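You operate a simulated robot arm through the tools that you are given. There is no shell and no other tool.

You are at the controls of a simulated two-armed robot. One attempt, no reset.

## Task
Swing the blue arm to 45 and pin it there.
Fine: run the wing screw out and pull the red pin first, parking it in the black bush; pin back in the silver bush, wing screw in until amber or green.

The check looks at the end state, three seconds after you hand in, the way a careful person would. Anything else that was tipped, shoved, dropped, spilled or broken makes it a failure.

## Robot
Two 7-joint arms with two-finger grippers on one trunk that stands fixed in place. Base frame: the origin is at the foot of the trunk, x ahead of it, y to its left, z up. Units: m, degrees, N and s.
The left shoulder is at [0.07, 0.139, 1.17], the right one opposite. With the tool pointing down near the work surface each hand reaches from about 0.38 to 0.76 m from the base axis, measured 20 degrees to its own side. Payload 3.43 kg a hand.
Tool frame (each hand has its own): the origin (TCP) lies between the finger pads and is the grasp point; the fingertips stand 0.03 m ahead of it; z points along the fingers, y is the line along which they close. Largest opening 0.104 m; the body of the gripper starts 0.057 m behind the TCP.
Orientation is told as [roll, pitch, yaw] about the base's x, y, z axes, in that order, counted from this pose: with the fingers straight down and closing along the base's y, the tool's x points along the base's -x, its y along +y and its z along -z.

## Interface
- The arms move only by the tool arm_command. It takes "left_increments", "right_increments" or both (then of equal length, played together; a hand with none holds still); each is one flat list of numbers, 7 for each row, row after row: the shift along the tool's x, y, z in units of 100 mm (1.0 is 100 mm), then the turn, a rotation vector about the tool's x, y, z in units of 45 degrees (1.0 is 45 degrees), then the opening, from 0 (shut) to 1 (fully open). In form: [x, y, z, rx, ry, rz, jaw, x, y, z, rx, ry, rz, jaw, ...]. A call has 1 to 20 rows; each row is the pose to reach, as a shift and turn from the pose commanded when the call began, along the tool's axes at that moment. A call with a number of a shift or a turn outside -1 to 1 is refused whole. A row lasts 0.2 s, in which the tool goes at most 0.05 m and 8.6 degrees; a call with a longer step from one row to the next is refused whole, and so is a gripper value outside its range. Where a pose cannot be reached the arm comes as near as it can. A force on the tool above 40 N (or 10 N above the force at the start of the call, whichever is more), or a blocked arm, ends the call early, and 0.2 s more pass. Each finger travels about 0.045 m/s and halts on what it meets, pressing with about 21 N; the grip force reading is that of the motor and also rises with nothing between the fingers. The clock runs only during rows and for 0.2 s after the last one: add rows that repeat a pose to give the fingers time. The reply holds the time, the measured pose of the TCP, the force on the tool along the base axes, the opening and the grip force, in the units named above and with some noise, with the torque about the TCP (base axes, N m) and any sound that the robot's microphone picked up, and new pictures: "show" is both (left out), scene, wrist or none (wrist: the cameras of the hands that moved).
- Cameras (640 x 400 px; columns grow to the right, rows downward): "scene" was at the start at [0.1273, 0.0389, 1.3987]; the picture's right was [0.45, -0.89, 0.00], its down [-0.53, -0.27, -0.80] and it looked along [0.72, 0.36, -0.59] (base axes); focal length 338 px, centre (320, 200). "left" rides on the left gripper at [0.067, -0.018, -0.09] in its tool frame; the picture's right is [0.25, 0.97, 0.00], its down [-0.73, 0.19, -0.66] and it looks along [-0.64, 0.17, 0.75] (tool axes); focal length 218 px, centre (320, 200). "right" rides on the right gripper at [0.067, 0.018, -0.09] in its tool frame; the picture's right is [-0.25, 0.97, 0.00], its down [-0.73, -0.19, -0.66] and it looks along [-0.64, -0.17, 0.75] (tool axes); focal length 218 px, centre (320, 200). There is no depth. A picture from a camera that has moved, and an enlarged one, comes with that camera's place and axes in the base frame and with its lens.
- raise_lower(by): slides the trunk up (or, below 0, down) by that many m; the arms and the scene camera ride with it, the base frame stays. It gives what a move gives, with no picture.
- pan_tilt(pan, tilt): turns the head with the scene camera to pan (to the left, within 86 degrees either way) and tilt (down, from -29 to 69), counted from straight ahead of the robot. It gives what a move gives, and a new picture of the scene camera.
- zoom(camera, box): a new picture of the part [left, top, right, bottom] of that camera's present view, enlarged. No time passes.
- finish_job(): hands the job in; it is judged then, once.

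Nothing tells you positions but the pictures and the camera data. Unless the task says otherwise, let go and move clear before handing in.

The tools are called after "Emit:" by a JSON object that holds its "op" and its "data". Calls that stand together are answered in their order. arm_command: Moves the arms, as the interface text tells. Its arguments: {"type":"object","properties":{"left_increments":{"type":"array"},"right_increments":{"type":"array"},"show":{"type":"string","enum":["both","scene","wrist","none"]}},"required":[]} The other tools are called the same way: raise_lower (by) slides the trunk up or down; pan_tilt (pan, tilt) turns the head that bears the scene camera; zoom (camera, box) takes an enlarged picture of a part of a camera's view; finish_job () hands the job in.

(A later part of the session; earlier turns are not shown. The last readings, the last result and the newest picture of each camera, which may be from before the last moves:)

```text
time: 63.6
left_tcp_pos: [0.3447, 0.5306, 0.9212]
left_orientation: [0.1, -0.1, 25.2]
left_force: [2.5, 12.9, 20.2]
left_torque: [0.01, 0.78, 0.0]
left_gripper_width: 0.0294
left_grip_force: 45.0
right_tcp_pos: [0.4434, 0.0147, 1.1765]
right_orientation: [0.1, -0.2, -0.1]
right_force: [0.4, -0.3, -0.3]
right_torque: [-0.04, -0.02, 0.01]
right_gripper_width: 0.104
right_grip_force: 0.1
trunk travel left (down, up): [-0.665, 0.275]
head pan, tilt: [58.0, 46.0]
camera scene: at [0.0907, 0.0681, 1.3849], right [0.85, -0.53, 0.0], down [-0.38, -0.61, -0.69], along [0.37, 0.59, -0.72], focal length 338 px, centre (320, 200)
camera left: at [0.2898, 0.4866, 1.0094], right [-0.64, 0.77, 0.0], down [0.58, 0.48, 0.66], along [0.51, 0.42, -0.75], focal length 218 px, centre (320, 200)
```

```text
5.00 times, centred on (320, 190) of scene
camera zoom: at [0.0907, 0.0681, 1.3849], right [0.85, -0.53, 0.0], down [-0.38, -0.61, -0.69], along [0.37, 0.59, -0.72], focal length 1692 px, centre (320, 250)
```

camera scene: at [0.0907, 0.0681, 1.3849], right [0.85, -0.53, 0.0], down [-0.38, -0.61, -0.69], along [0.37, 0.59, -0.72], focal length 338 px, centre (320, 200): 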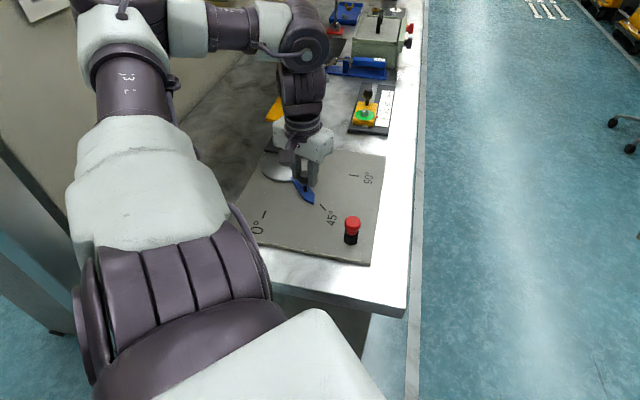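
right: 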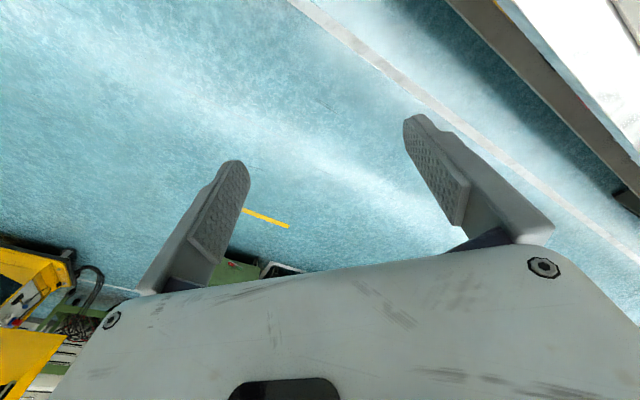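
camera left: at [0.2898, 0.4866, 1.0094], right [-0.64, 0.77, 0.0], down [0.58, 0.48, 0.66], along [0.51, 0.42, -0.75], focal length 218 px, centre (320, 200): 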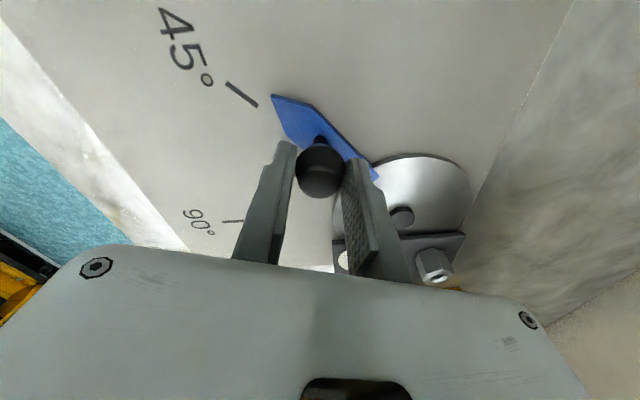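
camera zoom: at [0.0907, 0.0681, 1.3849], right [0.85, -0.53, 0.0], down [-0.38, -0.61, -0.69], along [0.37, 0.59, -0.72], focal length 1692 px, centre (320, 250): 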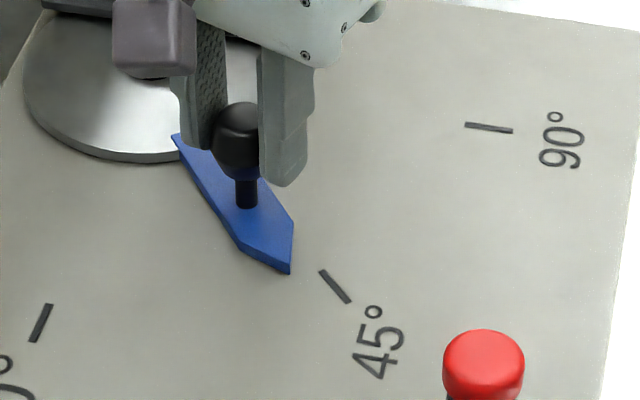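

About 6° remain and the pointer is closing on the mark. There's a small outward pull, so I'll make the last bit with a slight inward correction.

Emit:
{"op": "arm_command", "data": {"left_increments": [-0.05, -0.018, 0, 0, 0, -0.063, 0, -0.1, -0.034, 0, 0, 0, -0.127, 0, -0.1, -0.034, 0, 0, 0, -0.127, 0], "show": "both"}}

Emit:
{"op": "zoom", "data": {"camera": "scene", "box": [290, 170, 350, 230]}}

Emit:
{"op": "zoom", "data": {"camera": "left", "box": [200, 60, 360, 180]}}

```text
time: 64.4
left_tcp_pos: [0.353, 0.5313, 0.9208]
left_orientation: [0.0, 0.0, 30.7]
left_force: [0.2, 5.6, 14.4]
left_torque: [0.46, -0.85, 0.01]
left_gripper_width: 0.029
left_grip_force: 44.3
right_tcp_pos: [0.4426, 0.0136, 1.1756]
right_orientation: [0.0, -0.2, -0.1]
right_force: [0.1, -0.4, 0.5]
right_torque: [0.01, -0.01, 0.02]
right_gripper_width: 0.1038
right_grip_force: 0.1
trunk travel left (down, up): [-0.665, 0.275]
head pan, tilt: [58.0, 46.0]
camera scene: at [0.0904, 0.0668, 1.3847], right [0.85, -0.53, 0.0], down [-0.38, -0.61, -0.7], along [0.37, 0.59, -0.72], focal length 338 px, centre (320, 200)
camera left: at [0.3049, 0.4814, 1.0095], right [-0.71, 0.7, 0.0], down [0.53, 0.54, 0.66], along [0.46, 0.47, -0.75], focal length 218 px, centre (320, 200)
```

scene: 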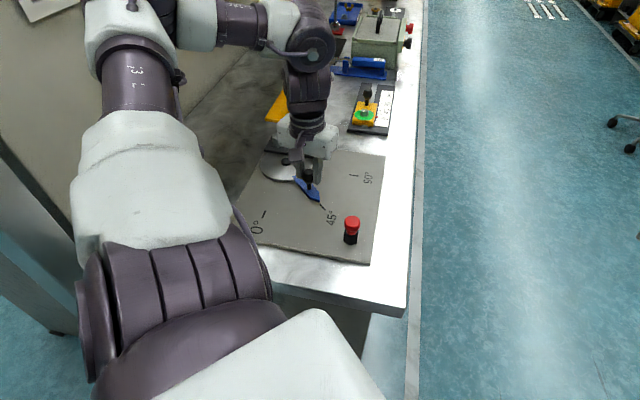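
left: 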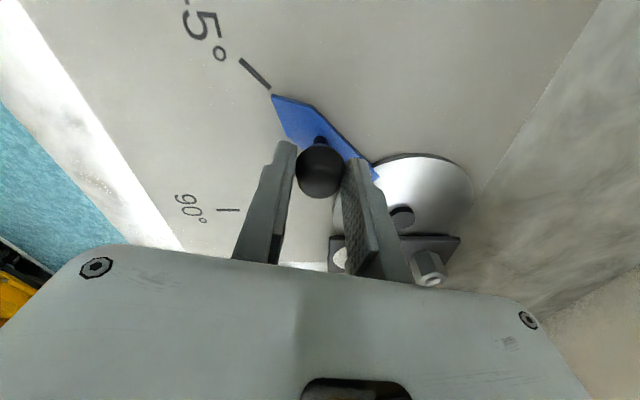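

```text
6.67 times, centred on (320, 200) of scene
camera zoom: at [0.0904, 0.0668, 1.3847], right [0.85, -0.53, 0.0], down [-0.38, -0.61, -0.7], along [0.37, 0.59, -0.72], focal length 2256 px, centre (320, 200)
```

zoom: 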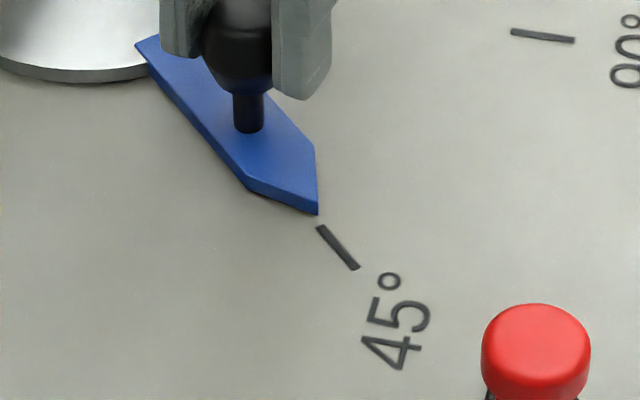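

```text
3.33 times, centred on (280, 120) of left
camera zoom: at [0.3049, 0.4814, 1.0095], right [-0.71, 0.7, 0.0], down [0.53, 0.54, 0.66], along [0.46, 0.47, -0.75], focal length 728 px, centre (453, 467)
```

zoom: 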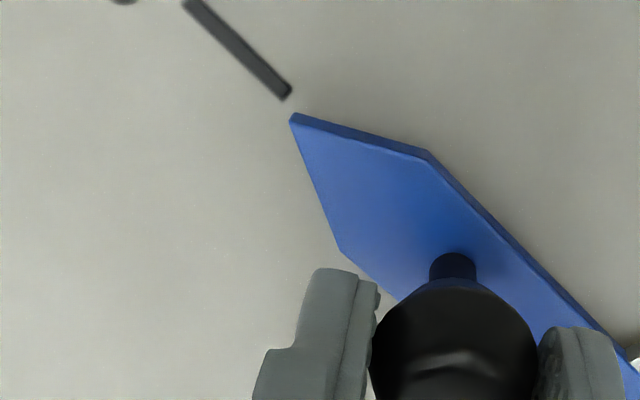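

Both views put the pointer on the 45° mark within about 0.3°. I'll release the knob, rise straight up and re-check.

Emit:
{"op": "arm_command", "data": {"left_increments": [0, 0, 0, 0, 0, 0, 0.2, 0, 0, 0, 0, 0, 0, 0.4, 0, 0, 0, 0, 0, 0, 0.55, 0, 0, 0, 0, 0, 0, 0.55], "show": "none"}}

Emit:
{"op": "arm_command", "data": {"left_increments": [0, 0, -0.2, 0, 0, 0, 0.55, 0, 0, -0.4, 0, 0, 0, 0.55, 0, 0, -0.6, 0, 0, 0, 0.55, 0, 0, -0.85, 0, 0, 0, 0.55, 0, 0, -0.85, 0, 0, 0, 0.55], "show": "both"}}

Emit:
{"op": "zoom", "data": {"camera": "scene", "box": [270, 150, 350, 230]}}

Emit:
{"op": "zoom", "data": {"camera": "left", "box": [240, 40, 400, 160]}}

```text
time: 65.4
left_tcp_pos: [0.3545, 0.5328, 0.9197]
left_orientation: [0.2, 0.2, 30.7]
left_force: [-0.3, 1.4, -0.1]
left_torque: [0.0, -0.01, 0.03]
left_gripper_width: 0.0574
left_grip_force: 0.0
right_tcp_pos: [0.444, 0.0147, 1.1739]
right_orientation: [0.1, -0.1, 0.0]
right_force: [0.1, -0.3, -0.3]
right_torque: [0.04, -0.01, 0.01]
right_gripper_width: 0.1039
right_grip_force: 0.0
trunk travel left (down, up): [-0.665, 0.275]
head pan, tilt: [58.0, 46.0]
```

```text
time: 66.6
left_tcp_pos: [0.3546, 0.5342, 1.005]
left_orientation: [0.2, 0.1, 30.7]
left_force: [-0.8, 0.1, 0.4]
left_torque: [-0.01, -0.02, -0.02]
left_gripper_width: 0.0571
left_grip_force: 0.1
right_tcp_pos: [0.4455, 0.0142, 1.1748]
right_orientation: [0.1, 0.0, 0.0]
right_force: [-0.7, 0.7, -0.8]
right_torque: [-0.03, -0.01, 0.0]
right_gripper_width: 0.1042
right_grip_force: 0.0
trunk travel left (down, up): [-0.665, 0.275]
head pan, tilt: [58.0, 46.0]
camera scene: at [0.0923, 0.0685, 1.3845], right [0.85, -0.53, 0.0], down [-0.38, -0.61, -0.69], along [0.37, 0.59, -0.72], focal length 338 px, centre (320, 200)
camera left: at [0.3067, 0.4834, 1.0934], right [-0.71, 0.7, 0.0], down [0.53, 0.54, 0.66], along [0.46, 0.47, -0.75], focal length 218 px, centre (320, 200)
```

scene: 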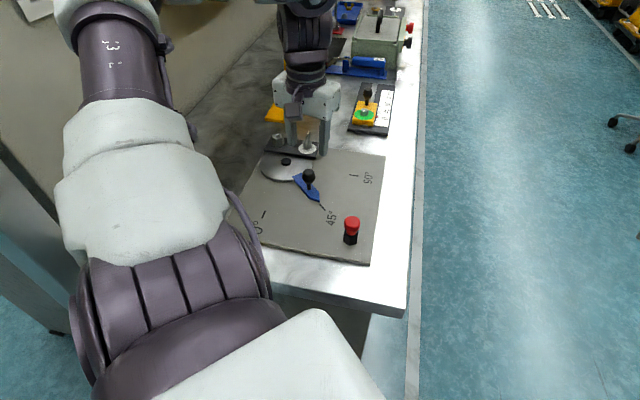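
left: 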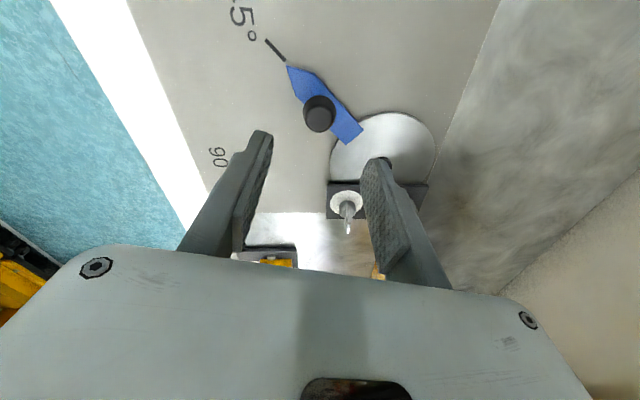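

```text
5.00 times, centred on (310, 190) of scene
camera zoom: at [0.0923, 0.0685, 1.3845], right [0.85, -0.53, 0.0], down [-0.38, -0.61, -0.69], along [0.37, 0.59, -0.72], focal length 1692 px, centre (370, 250)
```

zoom: 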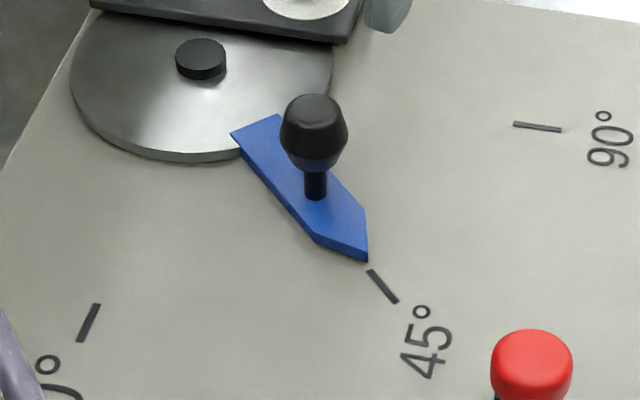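

```text
3.33 times, centred on (320, 100) of left
camera zoom: at [0.3067, 0.4834, 1.0934], right [-0.71, 0.7, 0.0], down [0.53, 0.54, 0.66], along [0.46, 0.47, -0.75], focal length 728 px, centre (320, 533)
```

zoom: 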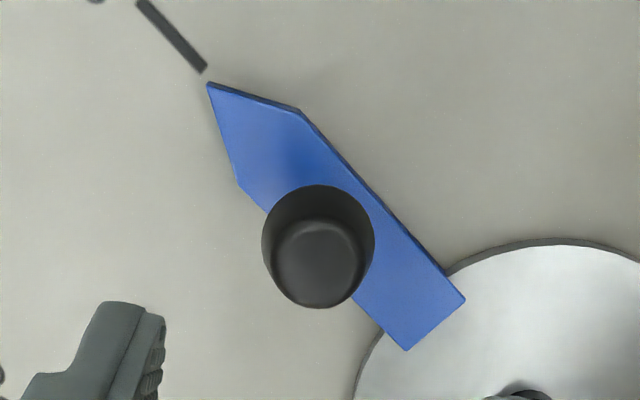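

Released. I'll check the pointer-to-mark alignment at high zoom before fetching the pin.

Emit:
{"op": "zoom", "data": {"camera": "scene", "box": [300, 180, 332, 220]}}

Emit:
{"op": "zoom", "data": {"camera": "left", "box": [255, 30, 345, 100]}}

```text
10.00 times, centred on (316, 200) of scene
camera zoom: at [0.0923, 0.0685, 1.3845], right [0.85, -0.53, 0.0], down [-0.38, -0.61, -0.69], along [0.37, 0.59, -0.72], focal length 3384 px, centre (360, 200)
```

zoom: 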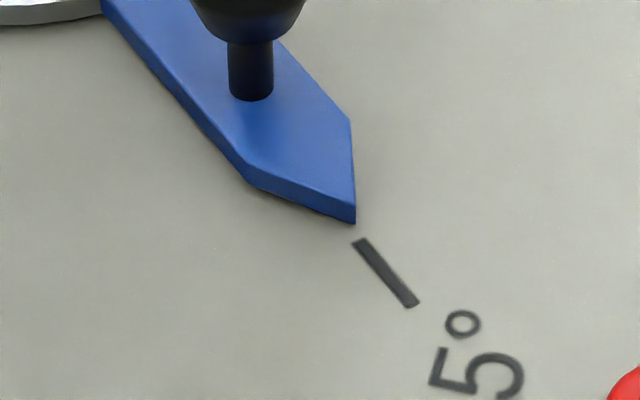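

```text
5.71 times, centred on (300, 65) of left
camera zoom: at [0.3067, 0.4834, 1.0934], right [-0.71, 0.7, 0.0], down [0.53, 0.54, 0.66], along [0.46, 0.47, -0.75], focal length 1247 px, centre (434, 971)
```

zoom: 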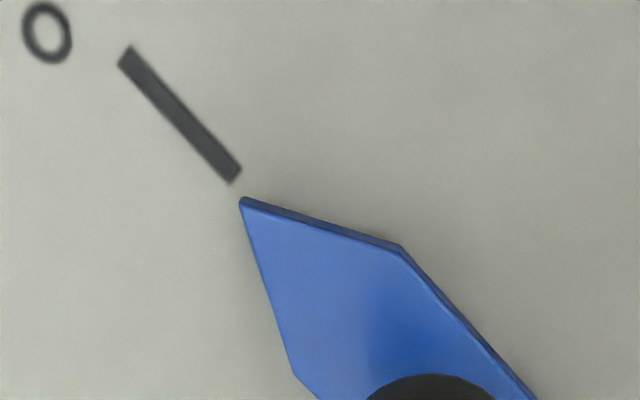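

Tip and mark line agree to within about 0.3 mm, so the arm is at 45°. I'll go back to the parked pin.

Emit:
{"op": "arm_command", "data": {"left_increments": [0.09, -0.14, 0, 0, 0, 0.13, 0.55, 0.18, -0.28, 0, 0, 0, 0.26, 0.55, 0.27, -0.42, 0, 0, 0, 0.4, 0.55, 0.36, -0.56, 0, 0, 0, 0.54, 0.55, 0.45, -0.7, 0, 0, 0, 0.682, 0.55, 0.45, -0.7, 0, 0, 0, 0.682, 0.55], "show": "none"}}

Emit:
{"op": "arm_command", "data": {"left_increments": [0, -0.2, 0, 0, 0, 0, 0.55, -0.01, -0.4, 0, 0, 0, 0, 0.55, -0.02, -0.6, 0, 0, 0, 0, 0.55, -0.02, -0.76, 0, 0, 0, 0, 0.55, -0.02, -0.76, 0, 0, 0, 0, 0.55, -0.02, -0.76, 0, 0, 0, 0, 0.55], "show": "both"}}

Emit:
{"op": "zoom", "data": {"camera": "left", "box": [240, 60, 400, 180]}}

```text
time: 68.0
left_tcp_pos: [0.3509, 0.4508, 1.0044]
left_orientation: [0.1, 0.1, -0.1]
left_force: [0.7, -0.6, -1.4]
left_torque: [0.02, 0.0, 0.02]
left_gripper_width: 0.0572
left_grip_force: 0.1
right_tcp_pos: [0.4442, 0.0146, 1.1747]
right_orientation: [0.1, 0.0, 0.0]
right_force: [0.0, 0.2, -0.5]
right_torque: [-0.02, -0.01, 0.0]
right_gripper_width: 0.1041
right_grip_force: 0.0
trunk travel left (down, up): [-0.665, 0.275]
head pan, tilt: [58.0, 46.0]
```

```text
time: 69.4
left_tcp_pos: [0.3549, 0.3731, 1.0043]
left_orientation: [0.1, 0.1, 0.0]
left_force: [0.0, -0.5, 1.4]
left_torque: [0.0, 0.02, 0.0]
left_gripper_width: 0.0573
left_grip_force: 0.0
right_tcp_pos: [0.4439, 0.0144, 1.1733]
right_orientation: [0.1, 0.0, 0.0]
right_force: [0.5, 0.7, -0.9]
right_torque: [0.0, 0.02, 0.0]
right_gripper_width: 0.104
right_grip_force: 0.1
trunk travel left (down, up): [-0.665, 0.275]
head pan, tilt: [58.0, 46.0]
camera scene: at [0.092, 0.068, 1.3846], right [0.85, -0.53, 0.0], down [-0.38, -0.61, -0.69], along [0.37, 0.59, -0.72], focal length 338 px, centre (320, 200)
camera left: at [0.2872, 0.3555, 1.0932], right [-0.25, 0.97, 0.0], down [0.73, 0.19, 0.66], along [0.63, 0.17, -0.76], focal length 218 px, centre (320, 200)
```

scene: 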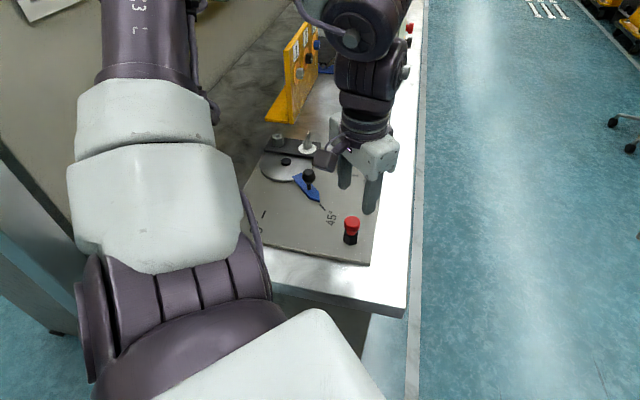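
left: 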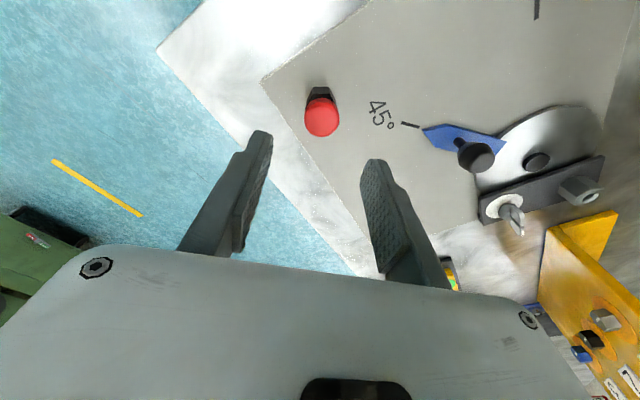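

```text
3.33 times, centred on (320, 120) of left
camera zoom: at [0.2872, 0.3555, 1.0932], right [-0.25, 0.97, 0.0], down [0.73, 0.19, 0.66], along [0.63, 0.17, -0.76], focal length 728 px, centre (320, 467)
```

zoom: 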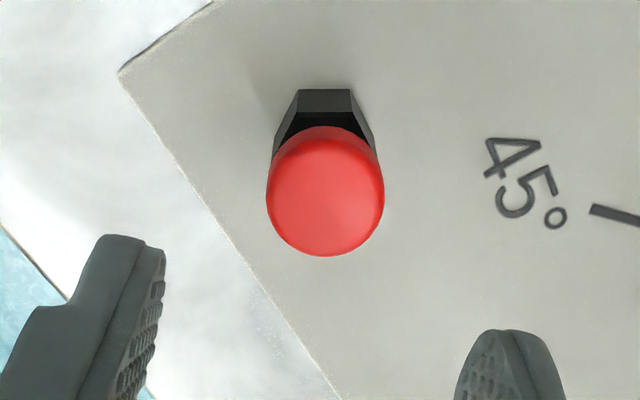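

Lined up to within about 1 mm. I'll descend and grip the cap again.

Emit:
{"op": "arm_command", "data": {"left_increments": [0, 0.01, 0.2, 0, 0, 0, 0.5, 0, 0.01, 0.4, 0, 0, 0, 0.5, 0, 0.01, 0.6, 0, 0, 0, 0.5, 0, 0.01, 0.75, 0, 0, 0, 0.5, 0, 0.01, 0.82, 0, 0, 0, 0.5, 0, 0.01, 0.82, 0, 0, 0, 0.5], "show": "none"}}

Emit:
{"op": "arm_command", "data": {"left_increments": [0, 0, 0, 0, 0, 0, 0.3, 0, 0, 0, 0, 0, 0, 0.1, 0, 0, 0, 0, 0, 0, 0, 0, 0, 0, 0, 0, 0, 0, 0, 0, 0, 0, 0, 0, 0], "show": "wrist"}}

Emit:
{"op": "zoom", "data": {"camera": "scene", "box": [320, 190, 380, 250]}}

```text
time: 70.8
left_tcp_pos: [0.3534, 0.3756, 0.9222]
left_orientation: [0.1, 0.1, -0.1]
left_force: [0.3, 0.7, 0.4]
left_torque: [0.06, 0.01, 0.0]
left_gripper_width: 0.0521
left_grip_force: 0.1
right_tcp_pos: [0.4453, 0.0143, 1.1756]
right_orientation: [0.1, 0.0, 0.0]
right_force: [-0.5, 0.1, 0.5]
right_torque: [0.02, 0.01, 0.01]
right_gripper_width: 0.1039
right_grip_force: 0.0
trunk travel left (down, up): [-0.665, 0.275]
head pan, tilt: [58.0, 46.0]
```

```text
time: 72.0
left_tcp_pos: [0.3544, 0.375, 0.9219]
left_orientation: [0.0, 0.1, 0.0]
left_force: [0.6, 0.3, 0.1]
left_torque: [0.0, -0.01, 0.02]
left_gripper_width: 0.0287
left_grip_force: 21.4
right_tcp_pos: [0.4443, 0.0143, 1.1747]
right_orientation: [0.1, 0.0, 0.0]
right_force: [0.5, -0.5, 0.4]
right_torque: [-0.05, -0.01, 0.01]
right_gripper_width: 0.1039
right_grip_force: 0.1
trunk travel left (down, up): [-0.665, 0.275]
head pan, tilt: [58.0, 46.0]
camera left: at [0.2869, 0.3578, 1.0116], right [-0.25, 0.97, 0.0], down [0.73, 0.19, 0.66], along [0.63, 0.17, -0.76], focal length 218 px, centre (320, 200)
```

left: 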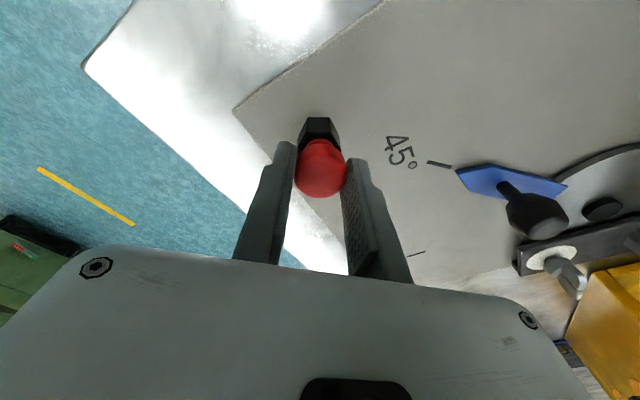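

```text
6.67 times, centred on (350, 220) of scene
camera zoom: at [0.0921, 0.0679, 1.3846], right [0.85, -0.53, 0.0], down [-0.38, -0.61, -0.69], along [0.37, 0.59, -0.72], focal length 2256 px, centre (120, 67)
```

zoom: 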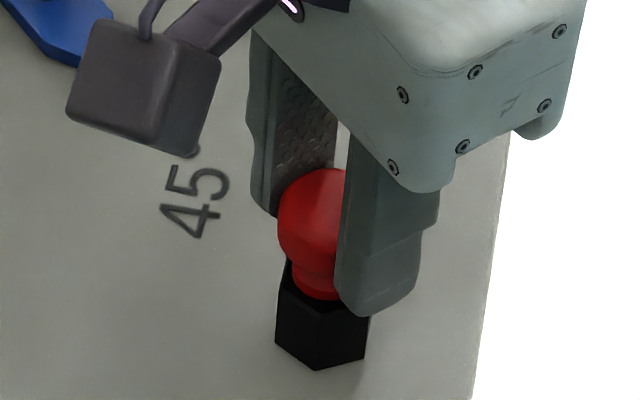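

Gripped at 28.7 mm with no side load. I'll lift straight up to z≈1.04.

Emit:
{"op": "arm_command", "data": {"left_increments": [0, 0, -0.1, 0, 0, 0, 0, 0, 0, -0.2, 0, 0, 0, 0, 0, 0, -0.4, 0, 0, 0, 0, 0, 0, -0.6, 0, 0, 0, 0, 0, 0, -0.8, 0, 0, 0, 0, 0, 0, -1, 0, 0, 0, 0, 0, 0, -1, 0, 0, 0, 0], "show": "both"}}

Emit:
{"op": "zoom", "data": {"camera": "scene", "box": [260, 110, 380, 250]}}

```text
time: 73.6
left_tcp_pos: [0.3552, 0.3733, 1.0212]
left_orientation: [0.1, 0.2, -0.1]
left_force: [0.7, -1.1, -0.7]
left_torque: [-0.02, 0.01, -0.01]
left_gripper_width: 0.029
left_grip_force: 20.8
right_tcp_pos: [0.4448, 0.0148, 1.1761]
right_orientation: [0.1, 0.0, 0.0]
right_force: [0.2, -0.4, -0.1]
right_torque: [-0.02, 0.01, 0.01]
right_gripper_width: 0.1038
right_grip_force: 0.0
trunk travel left (down, up): [-0.665, 0.275]
head pan, tilt: [58.0, 46.0]
camera scene: at [0.0924, 0.0683, 1.3845], right [0.85, -0.53, 0.0], down [-0.38, -0.61, -0.69], along [0.37, 0.59, -0.72], focal length 338 px, centre (320, 200)
camera left: at [0.2878, 0.3556, 1.1099], right [-0.25, 0.97, 0.0], down [0.73, 0.19, 0.66], along [0.63, 0.17, -0.76], focal length 218 px, centre (320, 200)
```

scene: 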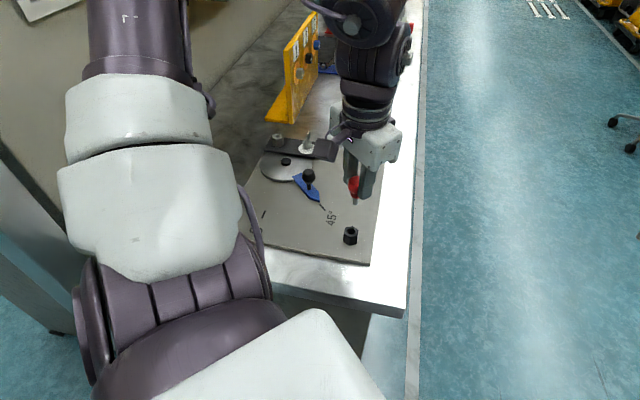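
left: 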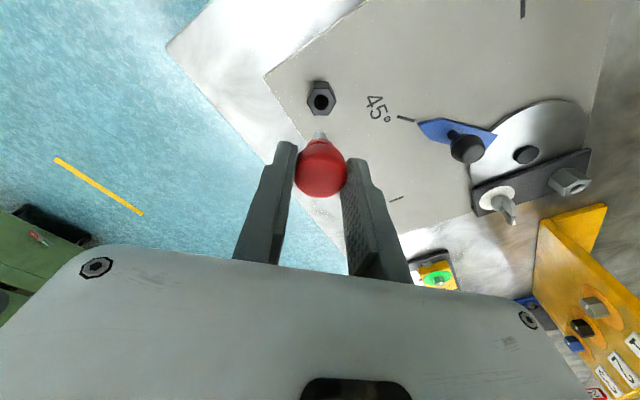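

```text
2.86 times, centred on (320, 180) of scene
camera zoom: at [0.0924, 0.0683, 1.3845], right [0.85, -0.53, 0.0], down [-0.38, -0.61, -0.69], along [0.37, 0.59, -0.72], focal length 967 px, centre (320, 257)
```

zoom: 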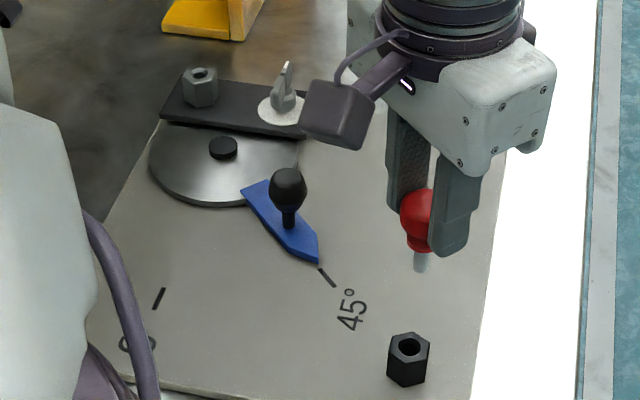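

I'll carry the pin back toward the silver bush, high enough to clear the blue arm's knob.

Emit:
{"op": "arm_command", "data": {"left_increments": [0, 0.1, -0.2, 0, 0, 0, 0, 0, 0.3, -0.2, 0, 0, 0, 0, -0.01, 0.5, -0.2, 0, 0, 0, 0, -0.02, 0.7, -0.2, 0, 0, 0, 0, -0.03, 0.95, -0.2, 0, 0, 0, 0, -0.03, 0.95, -0.2, 0, 0, 0, 0], "show": "none"}}

Emit:
{"op": "arm_command", "data": {"left_increments": [0, 0.2, 0, 0, 0, 0, 0, 0, 0.4, 0, 0, 0, 0, 0, -0.01, 0.6, 0, 0, 0, 0, 0, -0.02, 0.8, 0, 0, 0, 0, 0, -0.03, 0.95, 0, 0, 0, 0, 0, -0.03, 0.95, 0, 0, 0, 0, 0], "show": "none"}}

Emit:
{"op": "arm_command", "data": {"left_increments": [0, 0.2, 0, 0, 0, 0, 0, 0, 0.4, 0, 0, 0, 0, 0, -0.01, 0.6, 0, 0, 0, 0, 0, -0.02, 0.8, 0, 0, 0, 0, 0, -0.03, 0.95, 0, 0, 0, 0, 0, -0.03, 0.95, 0, 0, 0, 0, 0], "show": "both"}}

```text
time: 75.0
left_tcp_pos: [0.3575, 0.4705, 1.0432]
left_orientation: [0.1, 0.1, 0.0]
left_force: [-0.2, -0.1, -1.6]
left_torque: [0.02, 0.01, 0.0]
left_gripper_width: 0.0287
left_grip_force: 21.0
right_tcp_pos: [0.4442, 0.0139, 1.1749]
right_orientation: [0.0, 0.1, 0.0]
right_force: [-0.4, 0.3, 0.1]
right_torque: [0.01, -0.01, -0.01]
right_gripper_width: 0.1039
right_grip_force: 0.0
trunk travel left (down, up): [-0.665, 0.275]
head pan, tilt: [58.0, 46.0]
```

```text
time: 76.4
left_tcp_pos: [0.3611, 0.5644, 1.043]
left_orientation: [0.1, 0.1, 0.0]
left_force: [0.2, -0.5, -0.7]
left_torque: [0.04, 0.01, -0.02]
left_gripper_width: 0.0289
left_grip_force: 20.5
right_tcp_pos: [0.4451, 0.014, 1.1746]
right_orientation: [0.0, 0.0, 0.0]
right_force: [-0.5, 0.3, -0.7]
right_torque: [-0.01, 0.01, 0.02]
right_gripper_width: 0.1041
right_grip_force: 0.0
trunk travel left (down, up): [-0.665, 0.275]
head pan, tilt: [58.0, 46.0]
```

```text
time: 77.8
left_tcp_pos: [0.3643, 0.6591, 1.0439]
left_orientation: [0.1, 0.1, 0.1]
left_force: [0.3, 0.7, -0.1]
left_torque: [0.03, 0.0, 0.03]
left_gripper_width: 0.0287
left_grip_force: 21.3
right_tcp_pos: [0.4438, 0.0137, 1.1743]
right_orientation: [0.2, 0.0, 0.0]
right_force: [-0.3, -0.2, 0.9]
right_torque: [0.0, 0.02, -0.01]
right_gripper_width: 0.104
right_grip_force: 0.0
trunk travel left (down, up): [-0.665, 0.275]
head pan, tilt: [58.0, 46.0]
camera scene: at [0.0918, 0.0678, 1.3846], right [0.85, -0.53, 0.0], down [-0.38, -0.61, -0.69], along [0.37, 0.59, -0.72], focal length 338 px, centre (320, 200)
camera left: at [0.2971, 0.6415, 1.1326], right [-0.25, 0.97, 0.0], down [0.73, 0.19, 0.66], along [0.63, 0.17, -0.76], focal length 218 px, centre (320, 200)
```

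scene: 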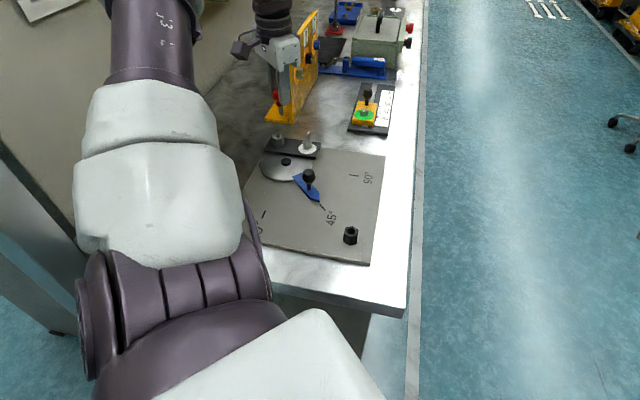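
left: 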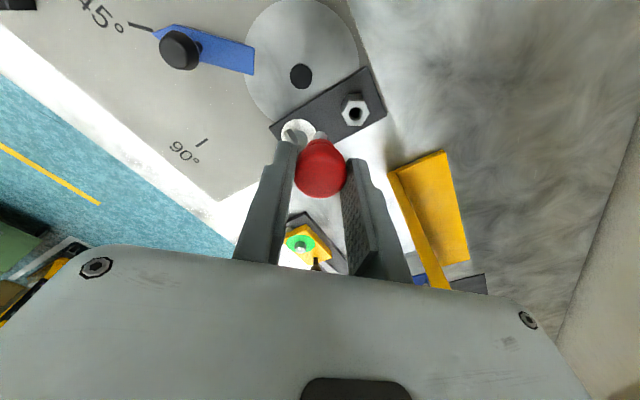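

Emit:
{"op": "arm_command", "data": {"left_increments": [-0.01, 0.15, 0, 0, 0, 0, 0, -0.017, 0.3, 0, 0, 0, 0, 0, -0.017, 0.4, 0, 0, 0, 0, 0, -0.017, 0.4, 0.2, 0, 0, 0, 0, -0.017, 0.4, 0.5, 0, 0, 0, 0, -0.017, 0.4, 0.5, 0, 0, 0, 0], "show": "both"}}

Emit:
{"op": "zoom", "data": {"camera": "left", "box": [260, 70, 380, 160]}}

Emit:
{"op": "zoom", "data": {"camera": "scene", "box": [250, 90, 310, 160]}}

```text
time: 79.2
left_tcp_pos: [0.3656, 0.6963, 0.9941]
left_orientation: [0.1, 0.1, -0.1]
left_force: [-0.1, -0.4, -1.4]
left_torque: [-0.01, -0.02, 0.01]
left_gripper_width: 0.0289
left_grip_force: 20.9
right_tcp_pos: [0.4448, 0.0141, 1.1747]
right_orientation: [0.1, 0.1, 0.0]
right_force: [0.2, 0.2, -0.1]
right_torque: [-0.04, -0.01, -0.04]
right_gripper_width: 0.104
right_grip_force: 0.2
trunk travel left (down, up): [-0.665, 0.275]
head pan, tilt: [58.0, 46.0]
camera scene: at [0.0921, 0.0674, 1.3846], right [0.85, -0.53, 0.0], down [-0.38, -0.61, -0.69], along [0.37, 0.59, -0.72], focal length 338 px, centre (320, 200)
camera left: at [0.2985, 0.68, 1.0837], right [-0.25, 0.97, 0.0], down [0.73, 0.19, 0.66], along [0.63, 0.17, -0.76], focal length 218 px, centre (320, 200)
```

scene: 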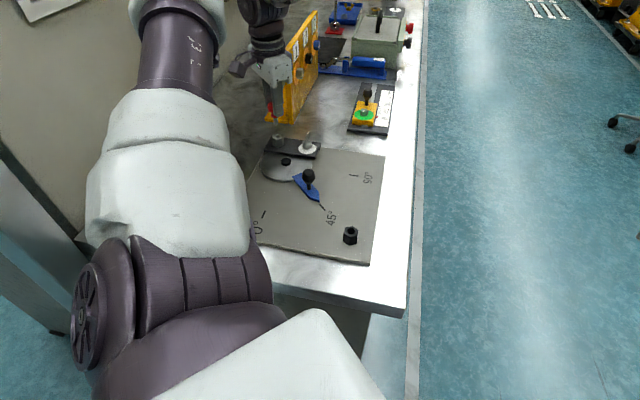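
left: 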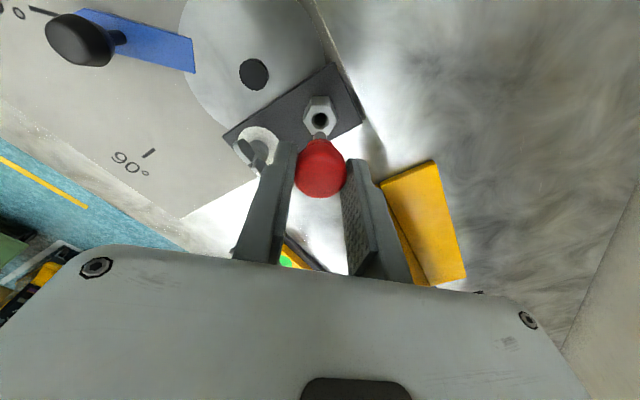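

```text
4.44 times, centred on (320, 115) of left
camera zoom: at [0.2985, 0.68, 1.0837], right [-0.25, 0.97, 0.0], down [0.73, 0.19, 0.66], along [0.63, 0.17, -0.76], focal length 970 px, centre (320, 578)
```

zoom: 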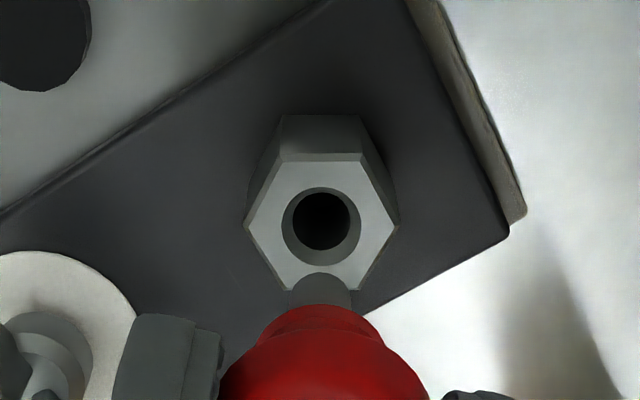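

```text
5.71 times, centred on (280, 125) of scene
camera zoom: at [0.0921, 0.0674, 1.3846], right [0.85, -0.53, 0.0], down [-0.38, -0.61, -0.69], along [0.37, 0.59, -0.72], focal length 1934 px, centre (549, 629)
```

zoom: 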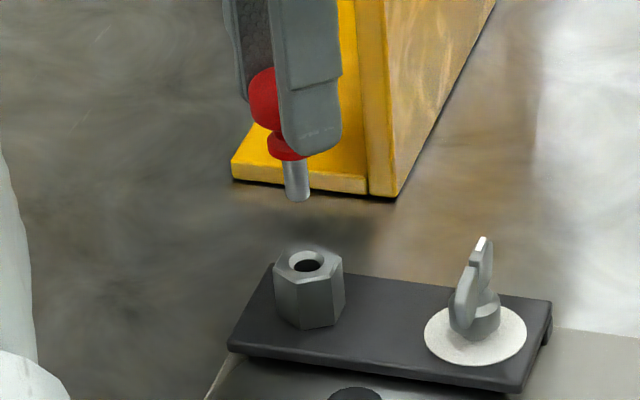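

The pin is nearly over the silver bush. That hole is tighter, about 11 mm for a 10 mm pin, with a chamfer. I'll lower to just above it and check the alignment again.

Emit:
{"op": "arm_command", "data": {"left_increments": [-0.006, 0, 0.1, 0, 0, 0, 0, -0.006, 0, 0.21, 0, 0, 0, 0, -0.006, 0, 0.21, 0, 0, 0, 0], "show": "none"}}

Emit:
{"op": "zoom", "data": {"camera": "left", "box": [280, 90, 360, 150]}}

Emit:
{"op": "zoom", "data": {"camera": "scene", "box": [260, 110, 300, 150]}}

```text
time: 80.0
left_tcp_pos: [0.3652, 0.6993, 0.973]
left_orientation: [0.0, 0.1, 0.0]
left_force: [0.3, -1.0, -1.4]
left_torque: [-0.01, 0.0, -0.04]
left_gripper_width: 0.0287
left_grip_force: 21.1
right_tcp_pos: [0.4441, 0.015, 1.1748]
right_orientation: [0.0, 0.0, 0.0]
right_force: [-0.3, -0.4, 0.4]
right_torque: [0.01, -0.01, 0.01]
right_gripper_width: 0.1041
right_grip_force: 0.1
trunk travel left (down, up): [-0.665, 0.275]
head pan, tilt: [58.0, 46.0]
```

```text
6.67 times, centred on (320, 120) of left
camera zoom: at [0.2976, 0.6808, 1.062], right [-0.25, 0.97, 0.0], down [0.73, 0.19, 0.66], along [0.63, 0.17, -0.76], focal length 1455 px, centre (320, 733)
```

zoom: 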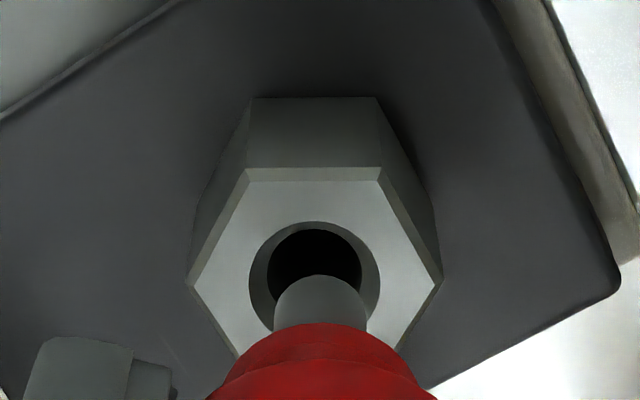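

```text
10.00 times, centred on (280, 130) of scene
camera zoom: at [0.092, 0.0679, 1.3846], right [0.85, -0.53, 0.0], down [-0.38, -0.61, -0.69], along [0.37, 0.59, -0.72], focal length 3384 px, centre (720, 900)
```

zoom: 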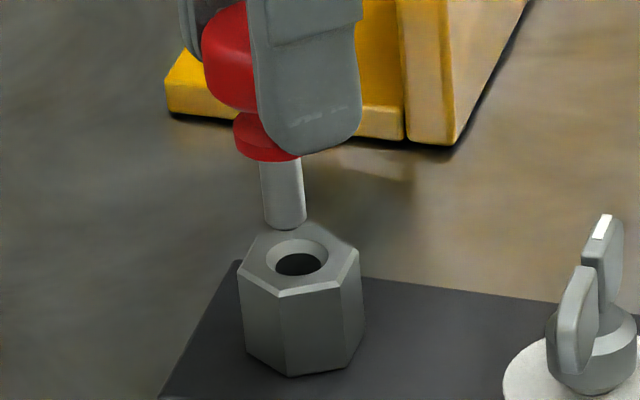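

Both views say the hole is about 2 mm toward +x from the pin. I'll correct that and re-check before inserting.

Emit:
{"op": "arm_command", "data": {"left_increments": [-0.019, -0.003, 0, 0, 0, 0, 0, -0.019, -0.003, 0, 0, 0, 0, 0], "show": "none"}}

Emit:
{"op": "zoom", "data": {"camera": "left", "box": [280, 90, 360, 150]}}

Emit:
{"op": "zoom", "data": {"camera": "scene", "box": [260, 110, 300, 150]}}

```text
time: 80.6
left_tcp_pos: [0.3662, 0.6988, 0.9723]
left_orientation: [0.2, 0.1, -0.1]
left_force: [-0.1, 0.1, -0.9]
left_torque: [0.02, 0.01, -0.04]
left_gripper_width: 0.0285
left_grip_force: 20.8
right_tcp_pos: [0.4435, 0.0134, 1.1737]
right_orientation: [0.0, 0.0, 0.0]
right_force: [-0.7, -0.1, -0.3]
right_torque: [-0.01, 0.01, 0.02]
right_gripper_width: 0.1041
right_grip_force: 0.2
trunk travel left (down, up): [-0.665, 0.275]
head pan, tilt: [58.0, 46.0]
```

```text
6.67 times, centred on (320, 120) of left
camera zoom: at [0.2997, 0.6806, 1.0617], right [-0.25, 0.97, 0.0], down [0.73, 0.19, 0.66], along [0.63, 0.17, -0.76], focal length 1455 px, centre (320, 733)
```

zoom: 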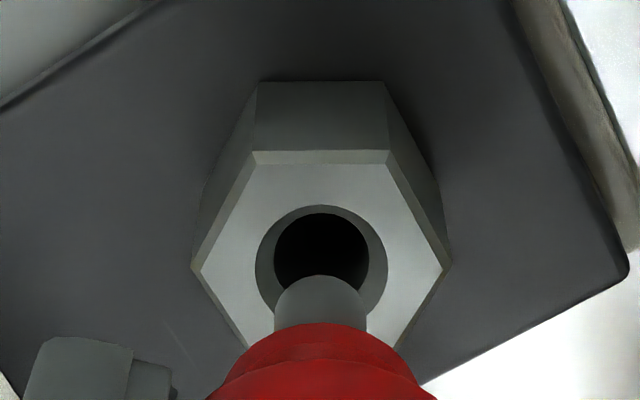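

```text
10.00 times, centred on (280, 130) of scene
camera zoom: at [0.092, 0.068, 1.3846], right [0.85, -0.53, 0.0], down [-0.38, -0.61, -0.69], along [0.37, 0.59, -0.72], focal length 3384 px, centre (720, 900)
```

zoom: 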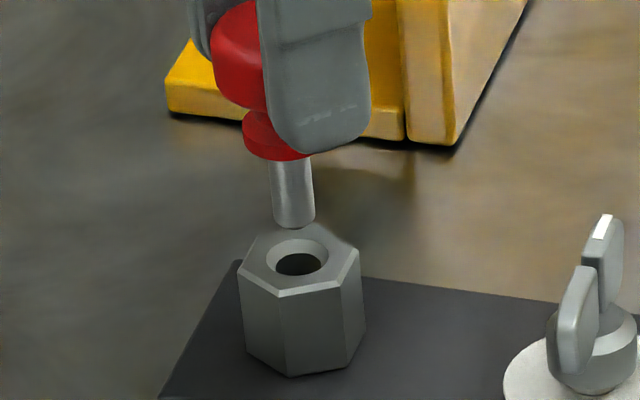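

Both views now show the pin centred on the hole. I'll lower gently into the chamfer.

Emit:
{"op": "arm_command", "data": {"left_increments": [0, 0, 0.04, 0, 0, 0, 0, 0, 0, 0.08, 0, 0, 0, 0, 0, 0, 0.12, 0, 0, 0, 0, 0, 0, 0.16, 0, 0, 0, 0, 0, 0, 0.16, 0, 0, 0, 0], "show": "none"}}

Emit:
{"op": "zoom", "data": {"camera": "left", "box": [280, 90, 360, 150]}}

Emit:
{"op": "zoom", "data": {"camera": "scene", "box": [260, 110, 300, 150]}}

```text
time: 81.8
left_tcp_pos: [0.3668, 0.7005, 0.9552]
left_orientation: [0.0, 0.0, 0.0]
left_force: [0.6, -0.9, 0.3]
left_torque: [-0.03, -0.01, -0.03]
left_gripper_width: 0.0288
left_grip_force: 21.3
right_tcp_pos: [0.4452, 0.0145, 1.1749]
right_orientation: [0.0, 0.0, 0.0]
right_force: [0.7, -0.3, 1.0]
right_torque: [0.04, -0.01, 0.04]
right_gripper_width: 0.1039
right_grip_force: 0.0
trunk travel left (down, up): [-0.665, 0.275]
head pan, tilt: [58.0, 46.0]
```

```text
6.67 times, centred on (320, 120) of left
camera zoom: at [0.3001, 0.6817, 1.0451], right [-0.25, 0.97, 0.0], down [0.73, 0.19, 0.66], along [0.63, 0.17, -0.75], focal length 1455 px, centre (320, 733)
```

zoom: 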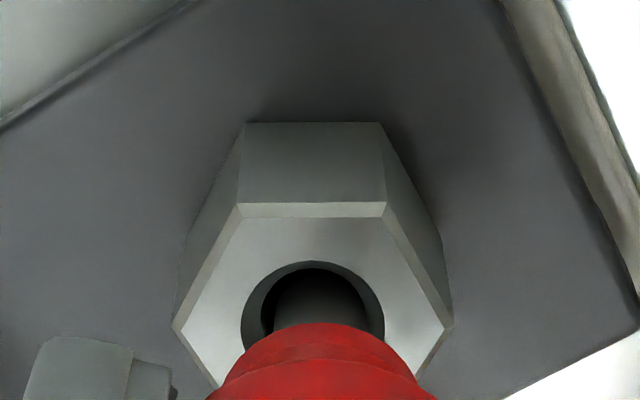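

```text
10.00 times, centred on (280, 130) of scene
camera zoom: at [0.092, 0.068, 1.3846], right [0.85, -0.53, 0.0], down [-0.38, -0.61, -0.69], along [0.37, 0.59, -0.72], focal length 3384 px, centre (720, 900)
```

zoom: 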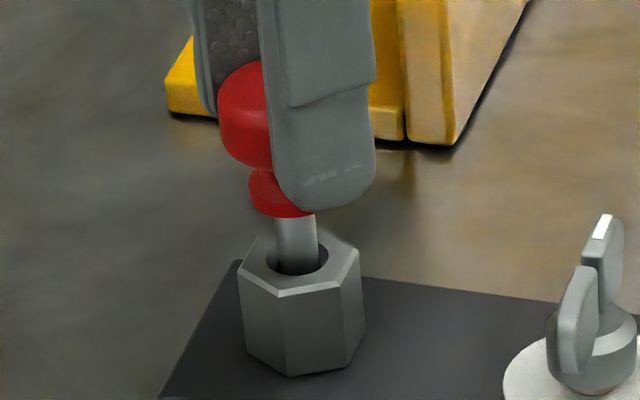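

The tip is inside the mouth with no force. I'll trim 0.6 mm in −y and keep lowering gently.

Emit:
{"op": "arm_command", "data": {"left_increments": [0, -0.006, 0.02, 0, 0, 0, 0, 0, -0.006, 0.05, 0, 0, 0, 0, 0, -0.006, 0.08, 0, 0, 0, 0, 0, -0.006, 0.1, 0, 0, 0, 0, 0, -0.006, 0.1, 0, 0, 0, 0], "show": "none"}}

Emit:
{"op": "zoom", "data": {"camera": "scene", "box": [260, 110, 300, 150]}}

```text
time: 83.0
left_tcp_pos: [0.3669, 0.6989, 0.9447]
left_orientation: [0.1, 0.0, -0.1]
left_force: [0.0, 0.3, -0.3]
left_torque: [-0.01, -0.01, 0.0]
left_gripper_width: 0.0289
left_grip_force: 21.3
right_tcp_pos: [0.4444, 0.0133, 1.1755]
right_orientation: [0.1, 0.0, 0.0]
right_force: [0.2, -0.1, -0.3]
right_torque: [0.02, -0.02, -0.01]
right_gripper_width: 0.1041
right_grip_force: 0.1
trunk travel left (down, up): [-0.665, 0.275]
head pan, tilt: [58.0, 46.0]
```

```text
10.00 times, centred on (280, 130) of scene
camera zoom: at [0.0921, 0.0681, 1.3846], right [0.85, -0.53, 0.0], down [-0.38, -0.61, -0.69], along [0.37, 0.59, -0.72], focal length 3384 px, centre (720, 900)
```

zoom: 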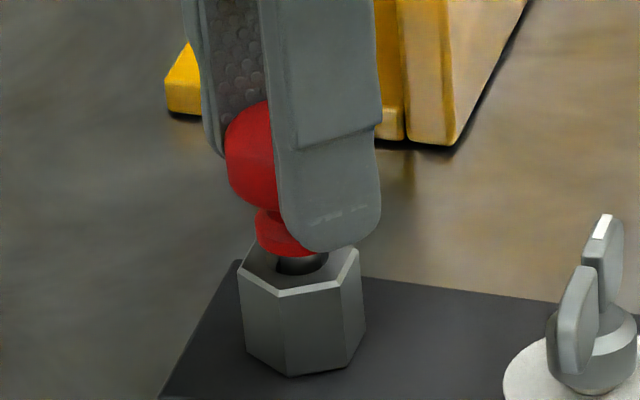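

No resistance, and only a few millimetres left. I'll lower until the collar seats.

Emit:
{"op": "arm_command", "data": {"left_increments": [0, 0, 0.02, 0, 0, 0, 0, 0, 0, 0.04, 0, 0, 0, 0, 0, 0, 0.055, 0, 0, 0, 0, 0, 0, 0.055, 0, 0, 0, 0], "show": "none"}}

Emit:
{"op": "zoom", "data": {"camera": "scene", "box": [260, 110, 300, 150]}}

```text
time: 84.0
left_tcp_pos: [0.3664, 0.6987, 0.9394]
left_orientation: [-0.1, 0.3, 0.1]
left_force: [-3.2, -1.0, -3.0]
left_torque: [-0.04, 0.06, -0.01]
left_gripper_width: 0.0288
left_grip_force: 21.4
right_tcp_pos: [0.4452, 0.0144, 1.1755]
right_orientation: [0.1, 0.0, 0.0]
right_force: [0.6, 0.0, 0.1]
right_torque: [0.0, 0.03, -0.01]
right_gripper_width: 0.104
right_grip_force: 0.0
trunk travel left (down, up): [-0.665, 0.275]
head pan, tilt: [58.0, 46.0]
```

```text
10.00 times, centred on (280, 130) of scene
camera zoom: at [0.0918, 0.0683, 1.3845], right [0.85, -0.53, 0.0], down [-0.38, -0.61, -0.69], along [0.37, 0.59, -0.72], focal length 3384 px, centre (720, 900)
```

zoom: 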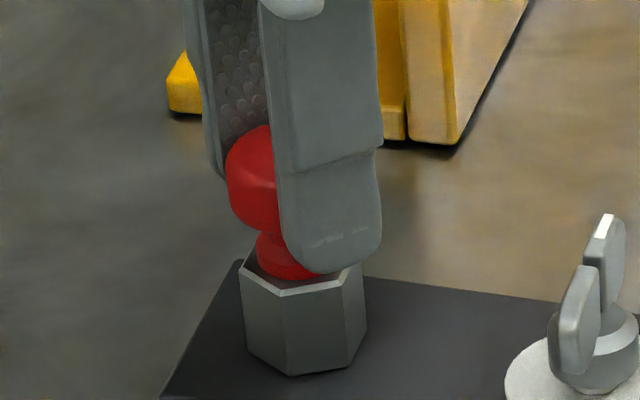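

Emit:
{"op": "arm_command", "data": {"left_increments": [0, 0, 0.01, 0, 0, 0, 0, 0, 0, 0.02, 0, 0, 0, 0], "show": "none"}}

Emit:
{"op": "zoom", "data": {"camera": "scene", "box": [260, 110, 300, 150]}}

```text
time: 84.6
left_tcp_pos: [0.3677, 0.6977, 0.9401]
left_orientation: [0.2, 0.0, 0.0]
left_force: [-3.2, 2.1, 5.6]
left_torque: [0.06, 0.15, 0.0]
left_gripper_width: 0.0285
left_grip_force: 20.4
right_tcp_pos: [0.4427, 0.0143, 1.1754]
right_orientation: [0.1, -0.1, 0.0]
right_force: [-0.2, 0.5, -0.3]
right_torque: [-0.03, -0.01, 0.0]
right_gripper_width: 0.1041
right_grip_force: 0.0
trunk travel left (down, up): [-0.665, 0.275]
head pan, tilt: [58.0, 46.0]
```

```text
10.00 times, centred on (280, 130) of scene
camera zoom: at [0.0908, 0.0675, 1.3849], right [0.85, -0.53, 0.0], down [-0.38, -0.61, -0.7], along [0.37, 0.59, -0.72], focal length 3384 px, centre (720, 900)
```

zoom: 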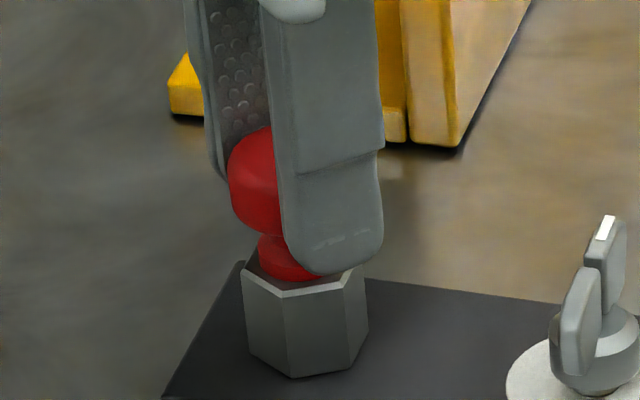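

Contact is building (5.6 N) and the cap height matches the original seated view. I'll press slightly more to make sure it's home.

Emit:
{"op": "arm_command", "data": {"left_increments": [0, 0, 0.01, 0, 0, 0, 0, 0, 0, 0.018, 0, 0, 0, 0], "show": "none"}}

Emit:
{"op": "zoom", "data": {"camera": "scene", "box": [260, 110, 300, 150]}}

```text
time: 85.2
left_tcp_pos: [0.366, 0.6984, 0.9391]
left_orientation: [0.4, -0.1, 0.1]
left_force: [-1.1, 9.0, 19.1]
left_torque: [0.18, 0.06, -0.02]
left_gripper_width: 0.029
left_grip_force: 21.3
right_tcp_pos: [0.4423, 0.0123, 1.176]
right_orientation: [0.1, -0.1, 0.0]
right_force: [-0.4, 1.1, 0.5]
right_torque: [-0.02, -0.04, 0.01]
right_gripper_width: 0.1037
right_grip_force: 0.1
trunk travel left (down, up): [-0.665, 0.275]
head pan, tilt: [58.0, 46.0]
```

```text
10.00 times, centred on (280, 130) of scene
camera zoom: at [0.0899, 0.0666, 1.3851], right [0.85, -0.53, 0.0], down [-0.38, -0.61, -0.7], along [0.37, 0.59, -0.72], focal length 3384 px, centre (720, 900)
```

zoom: 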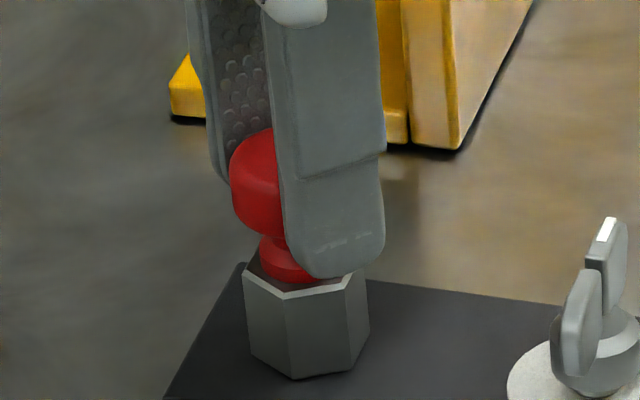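

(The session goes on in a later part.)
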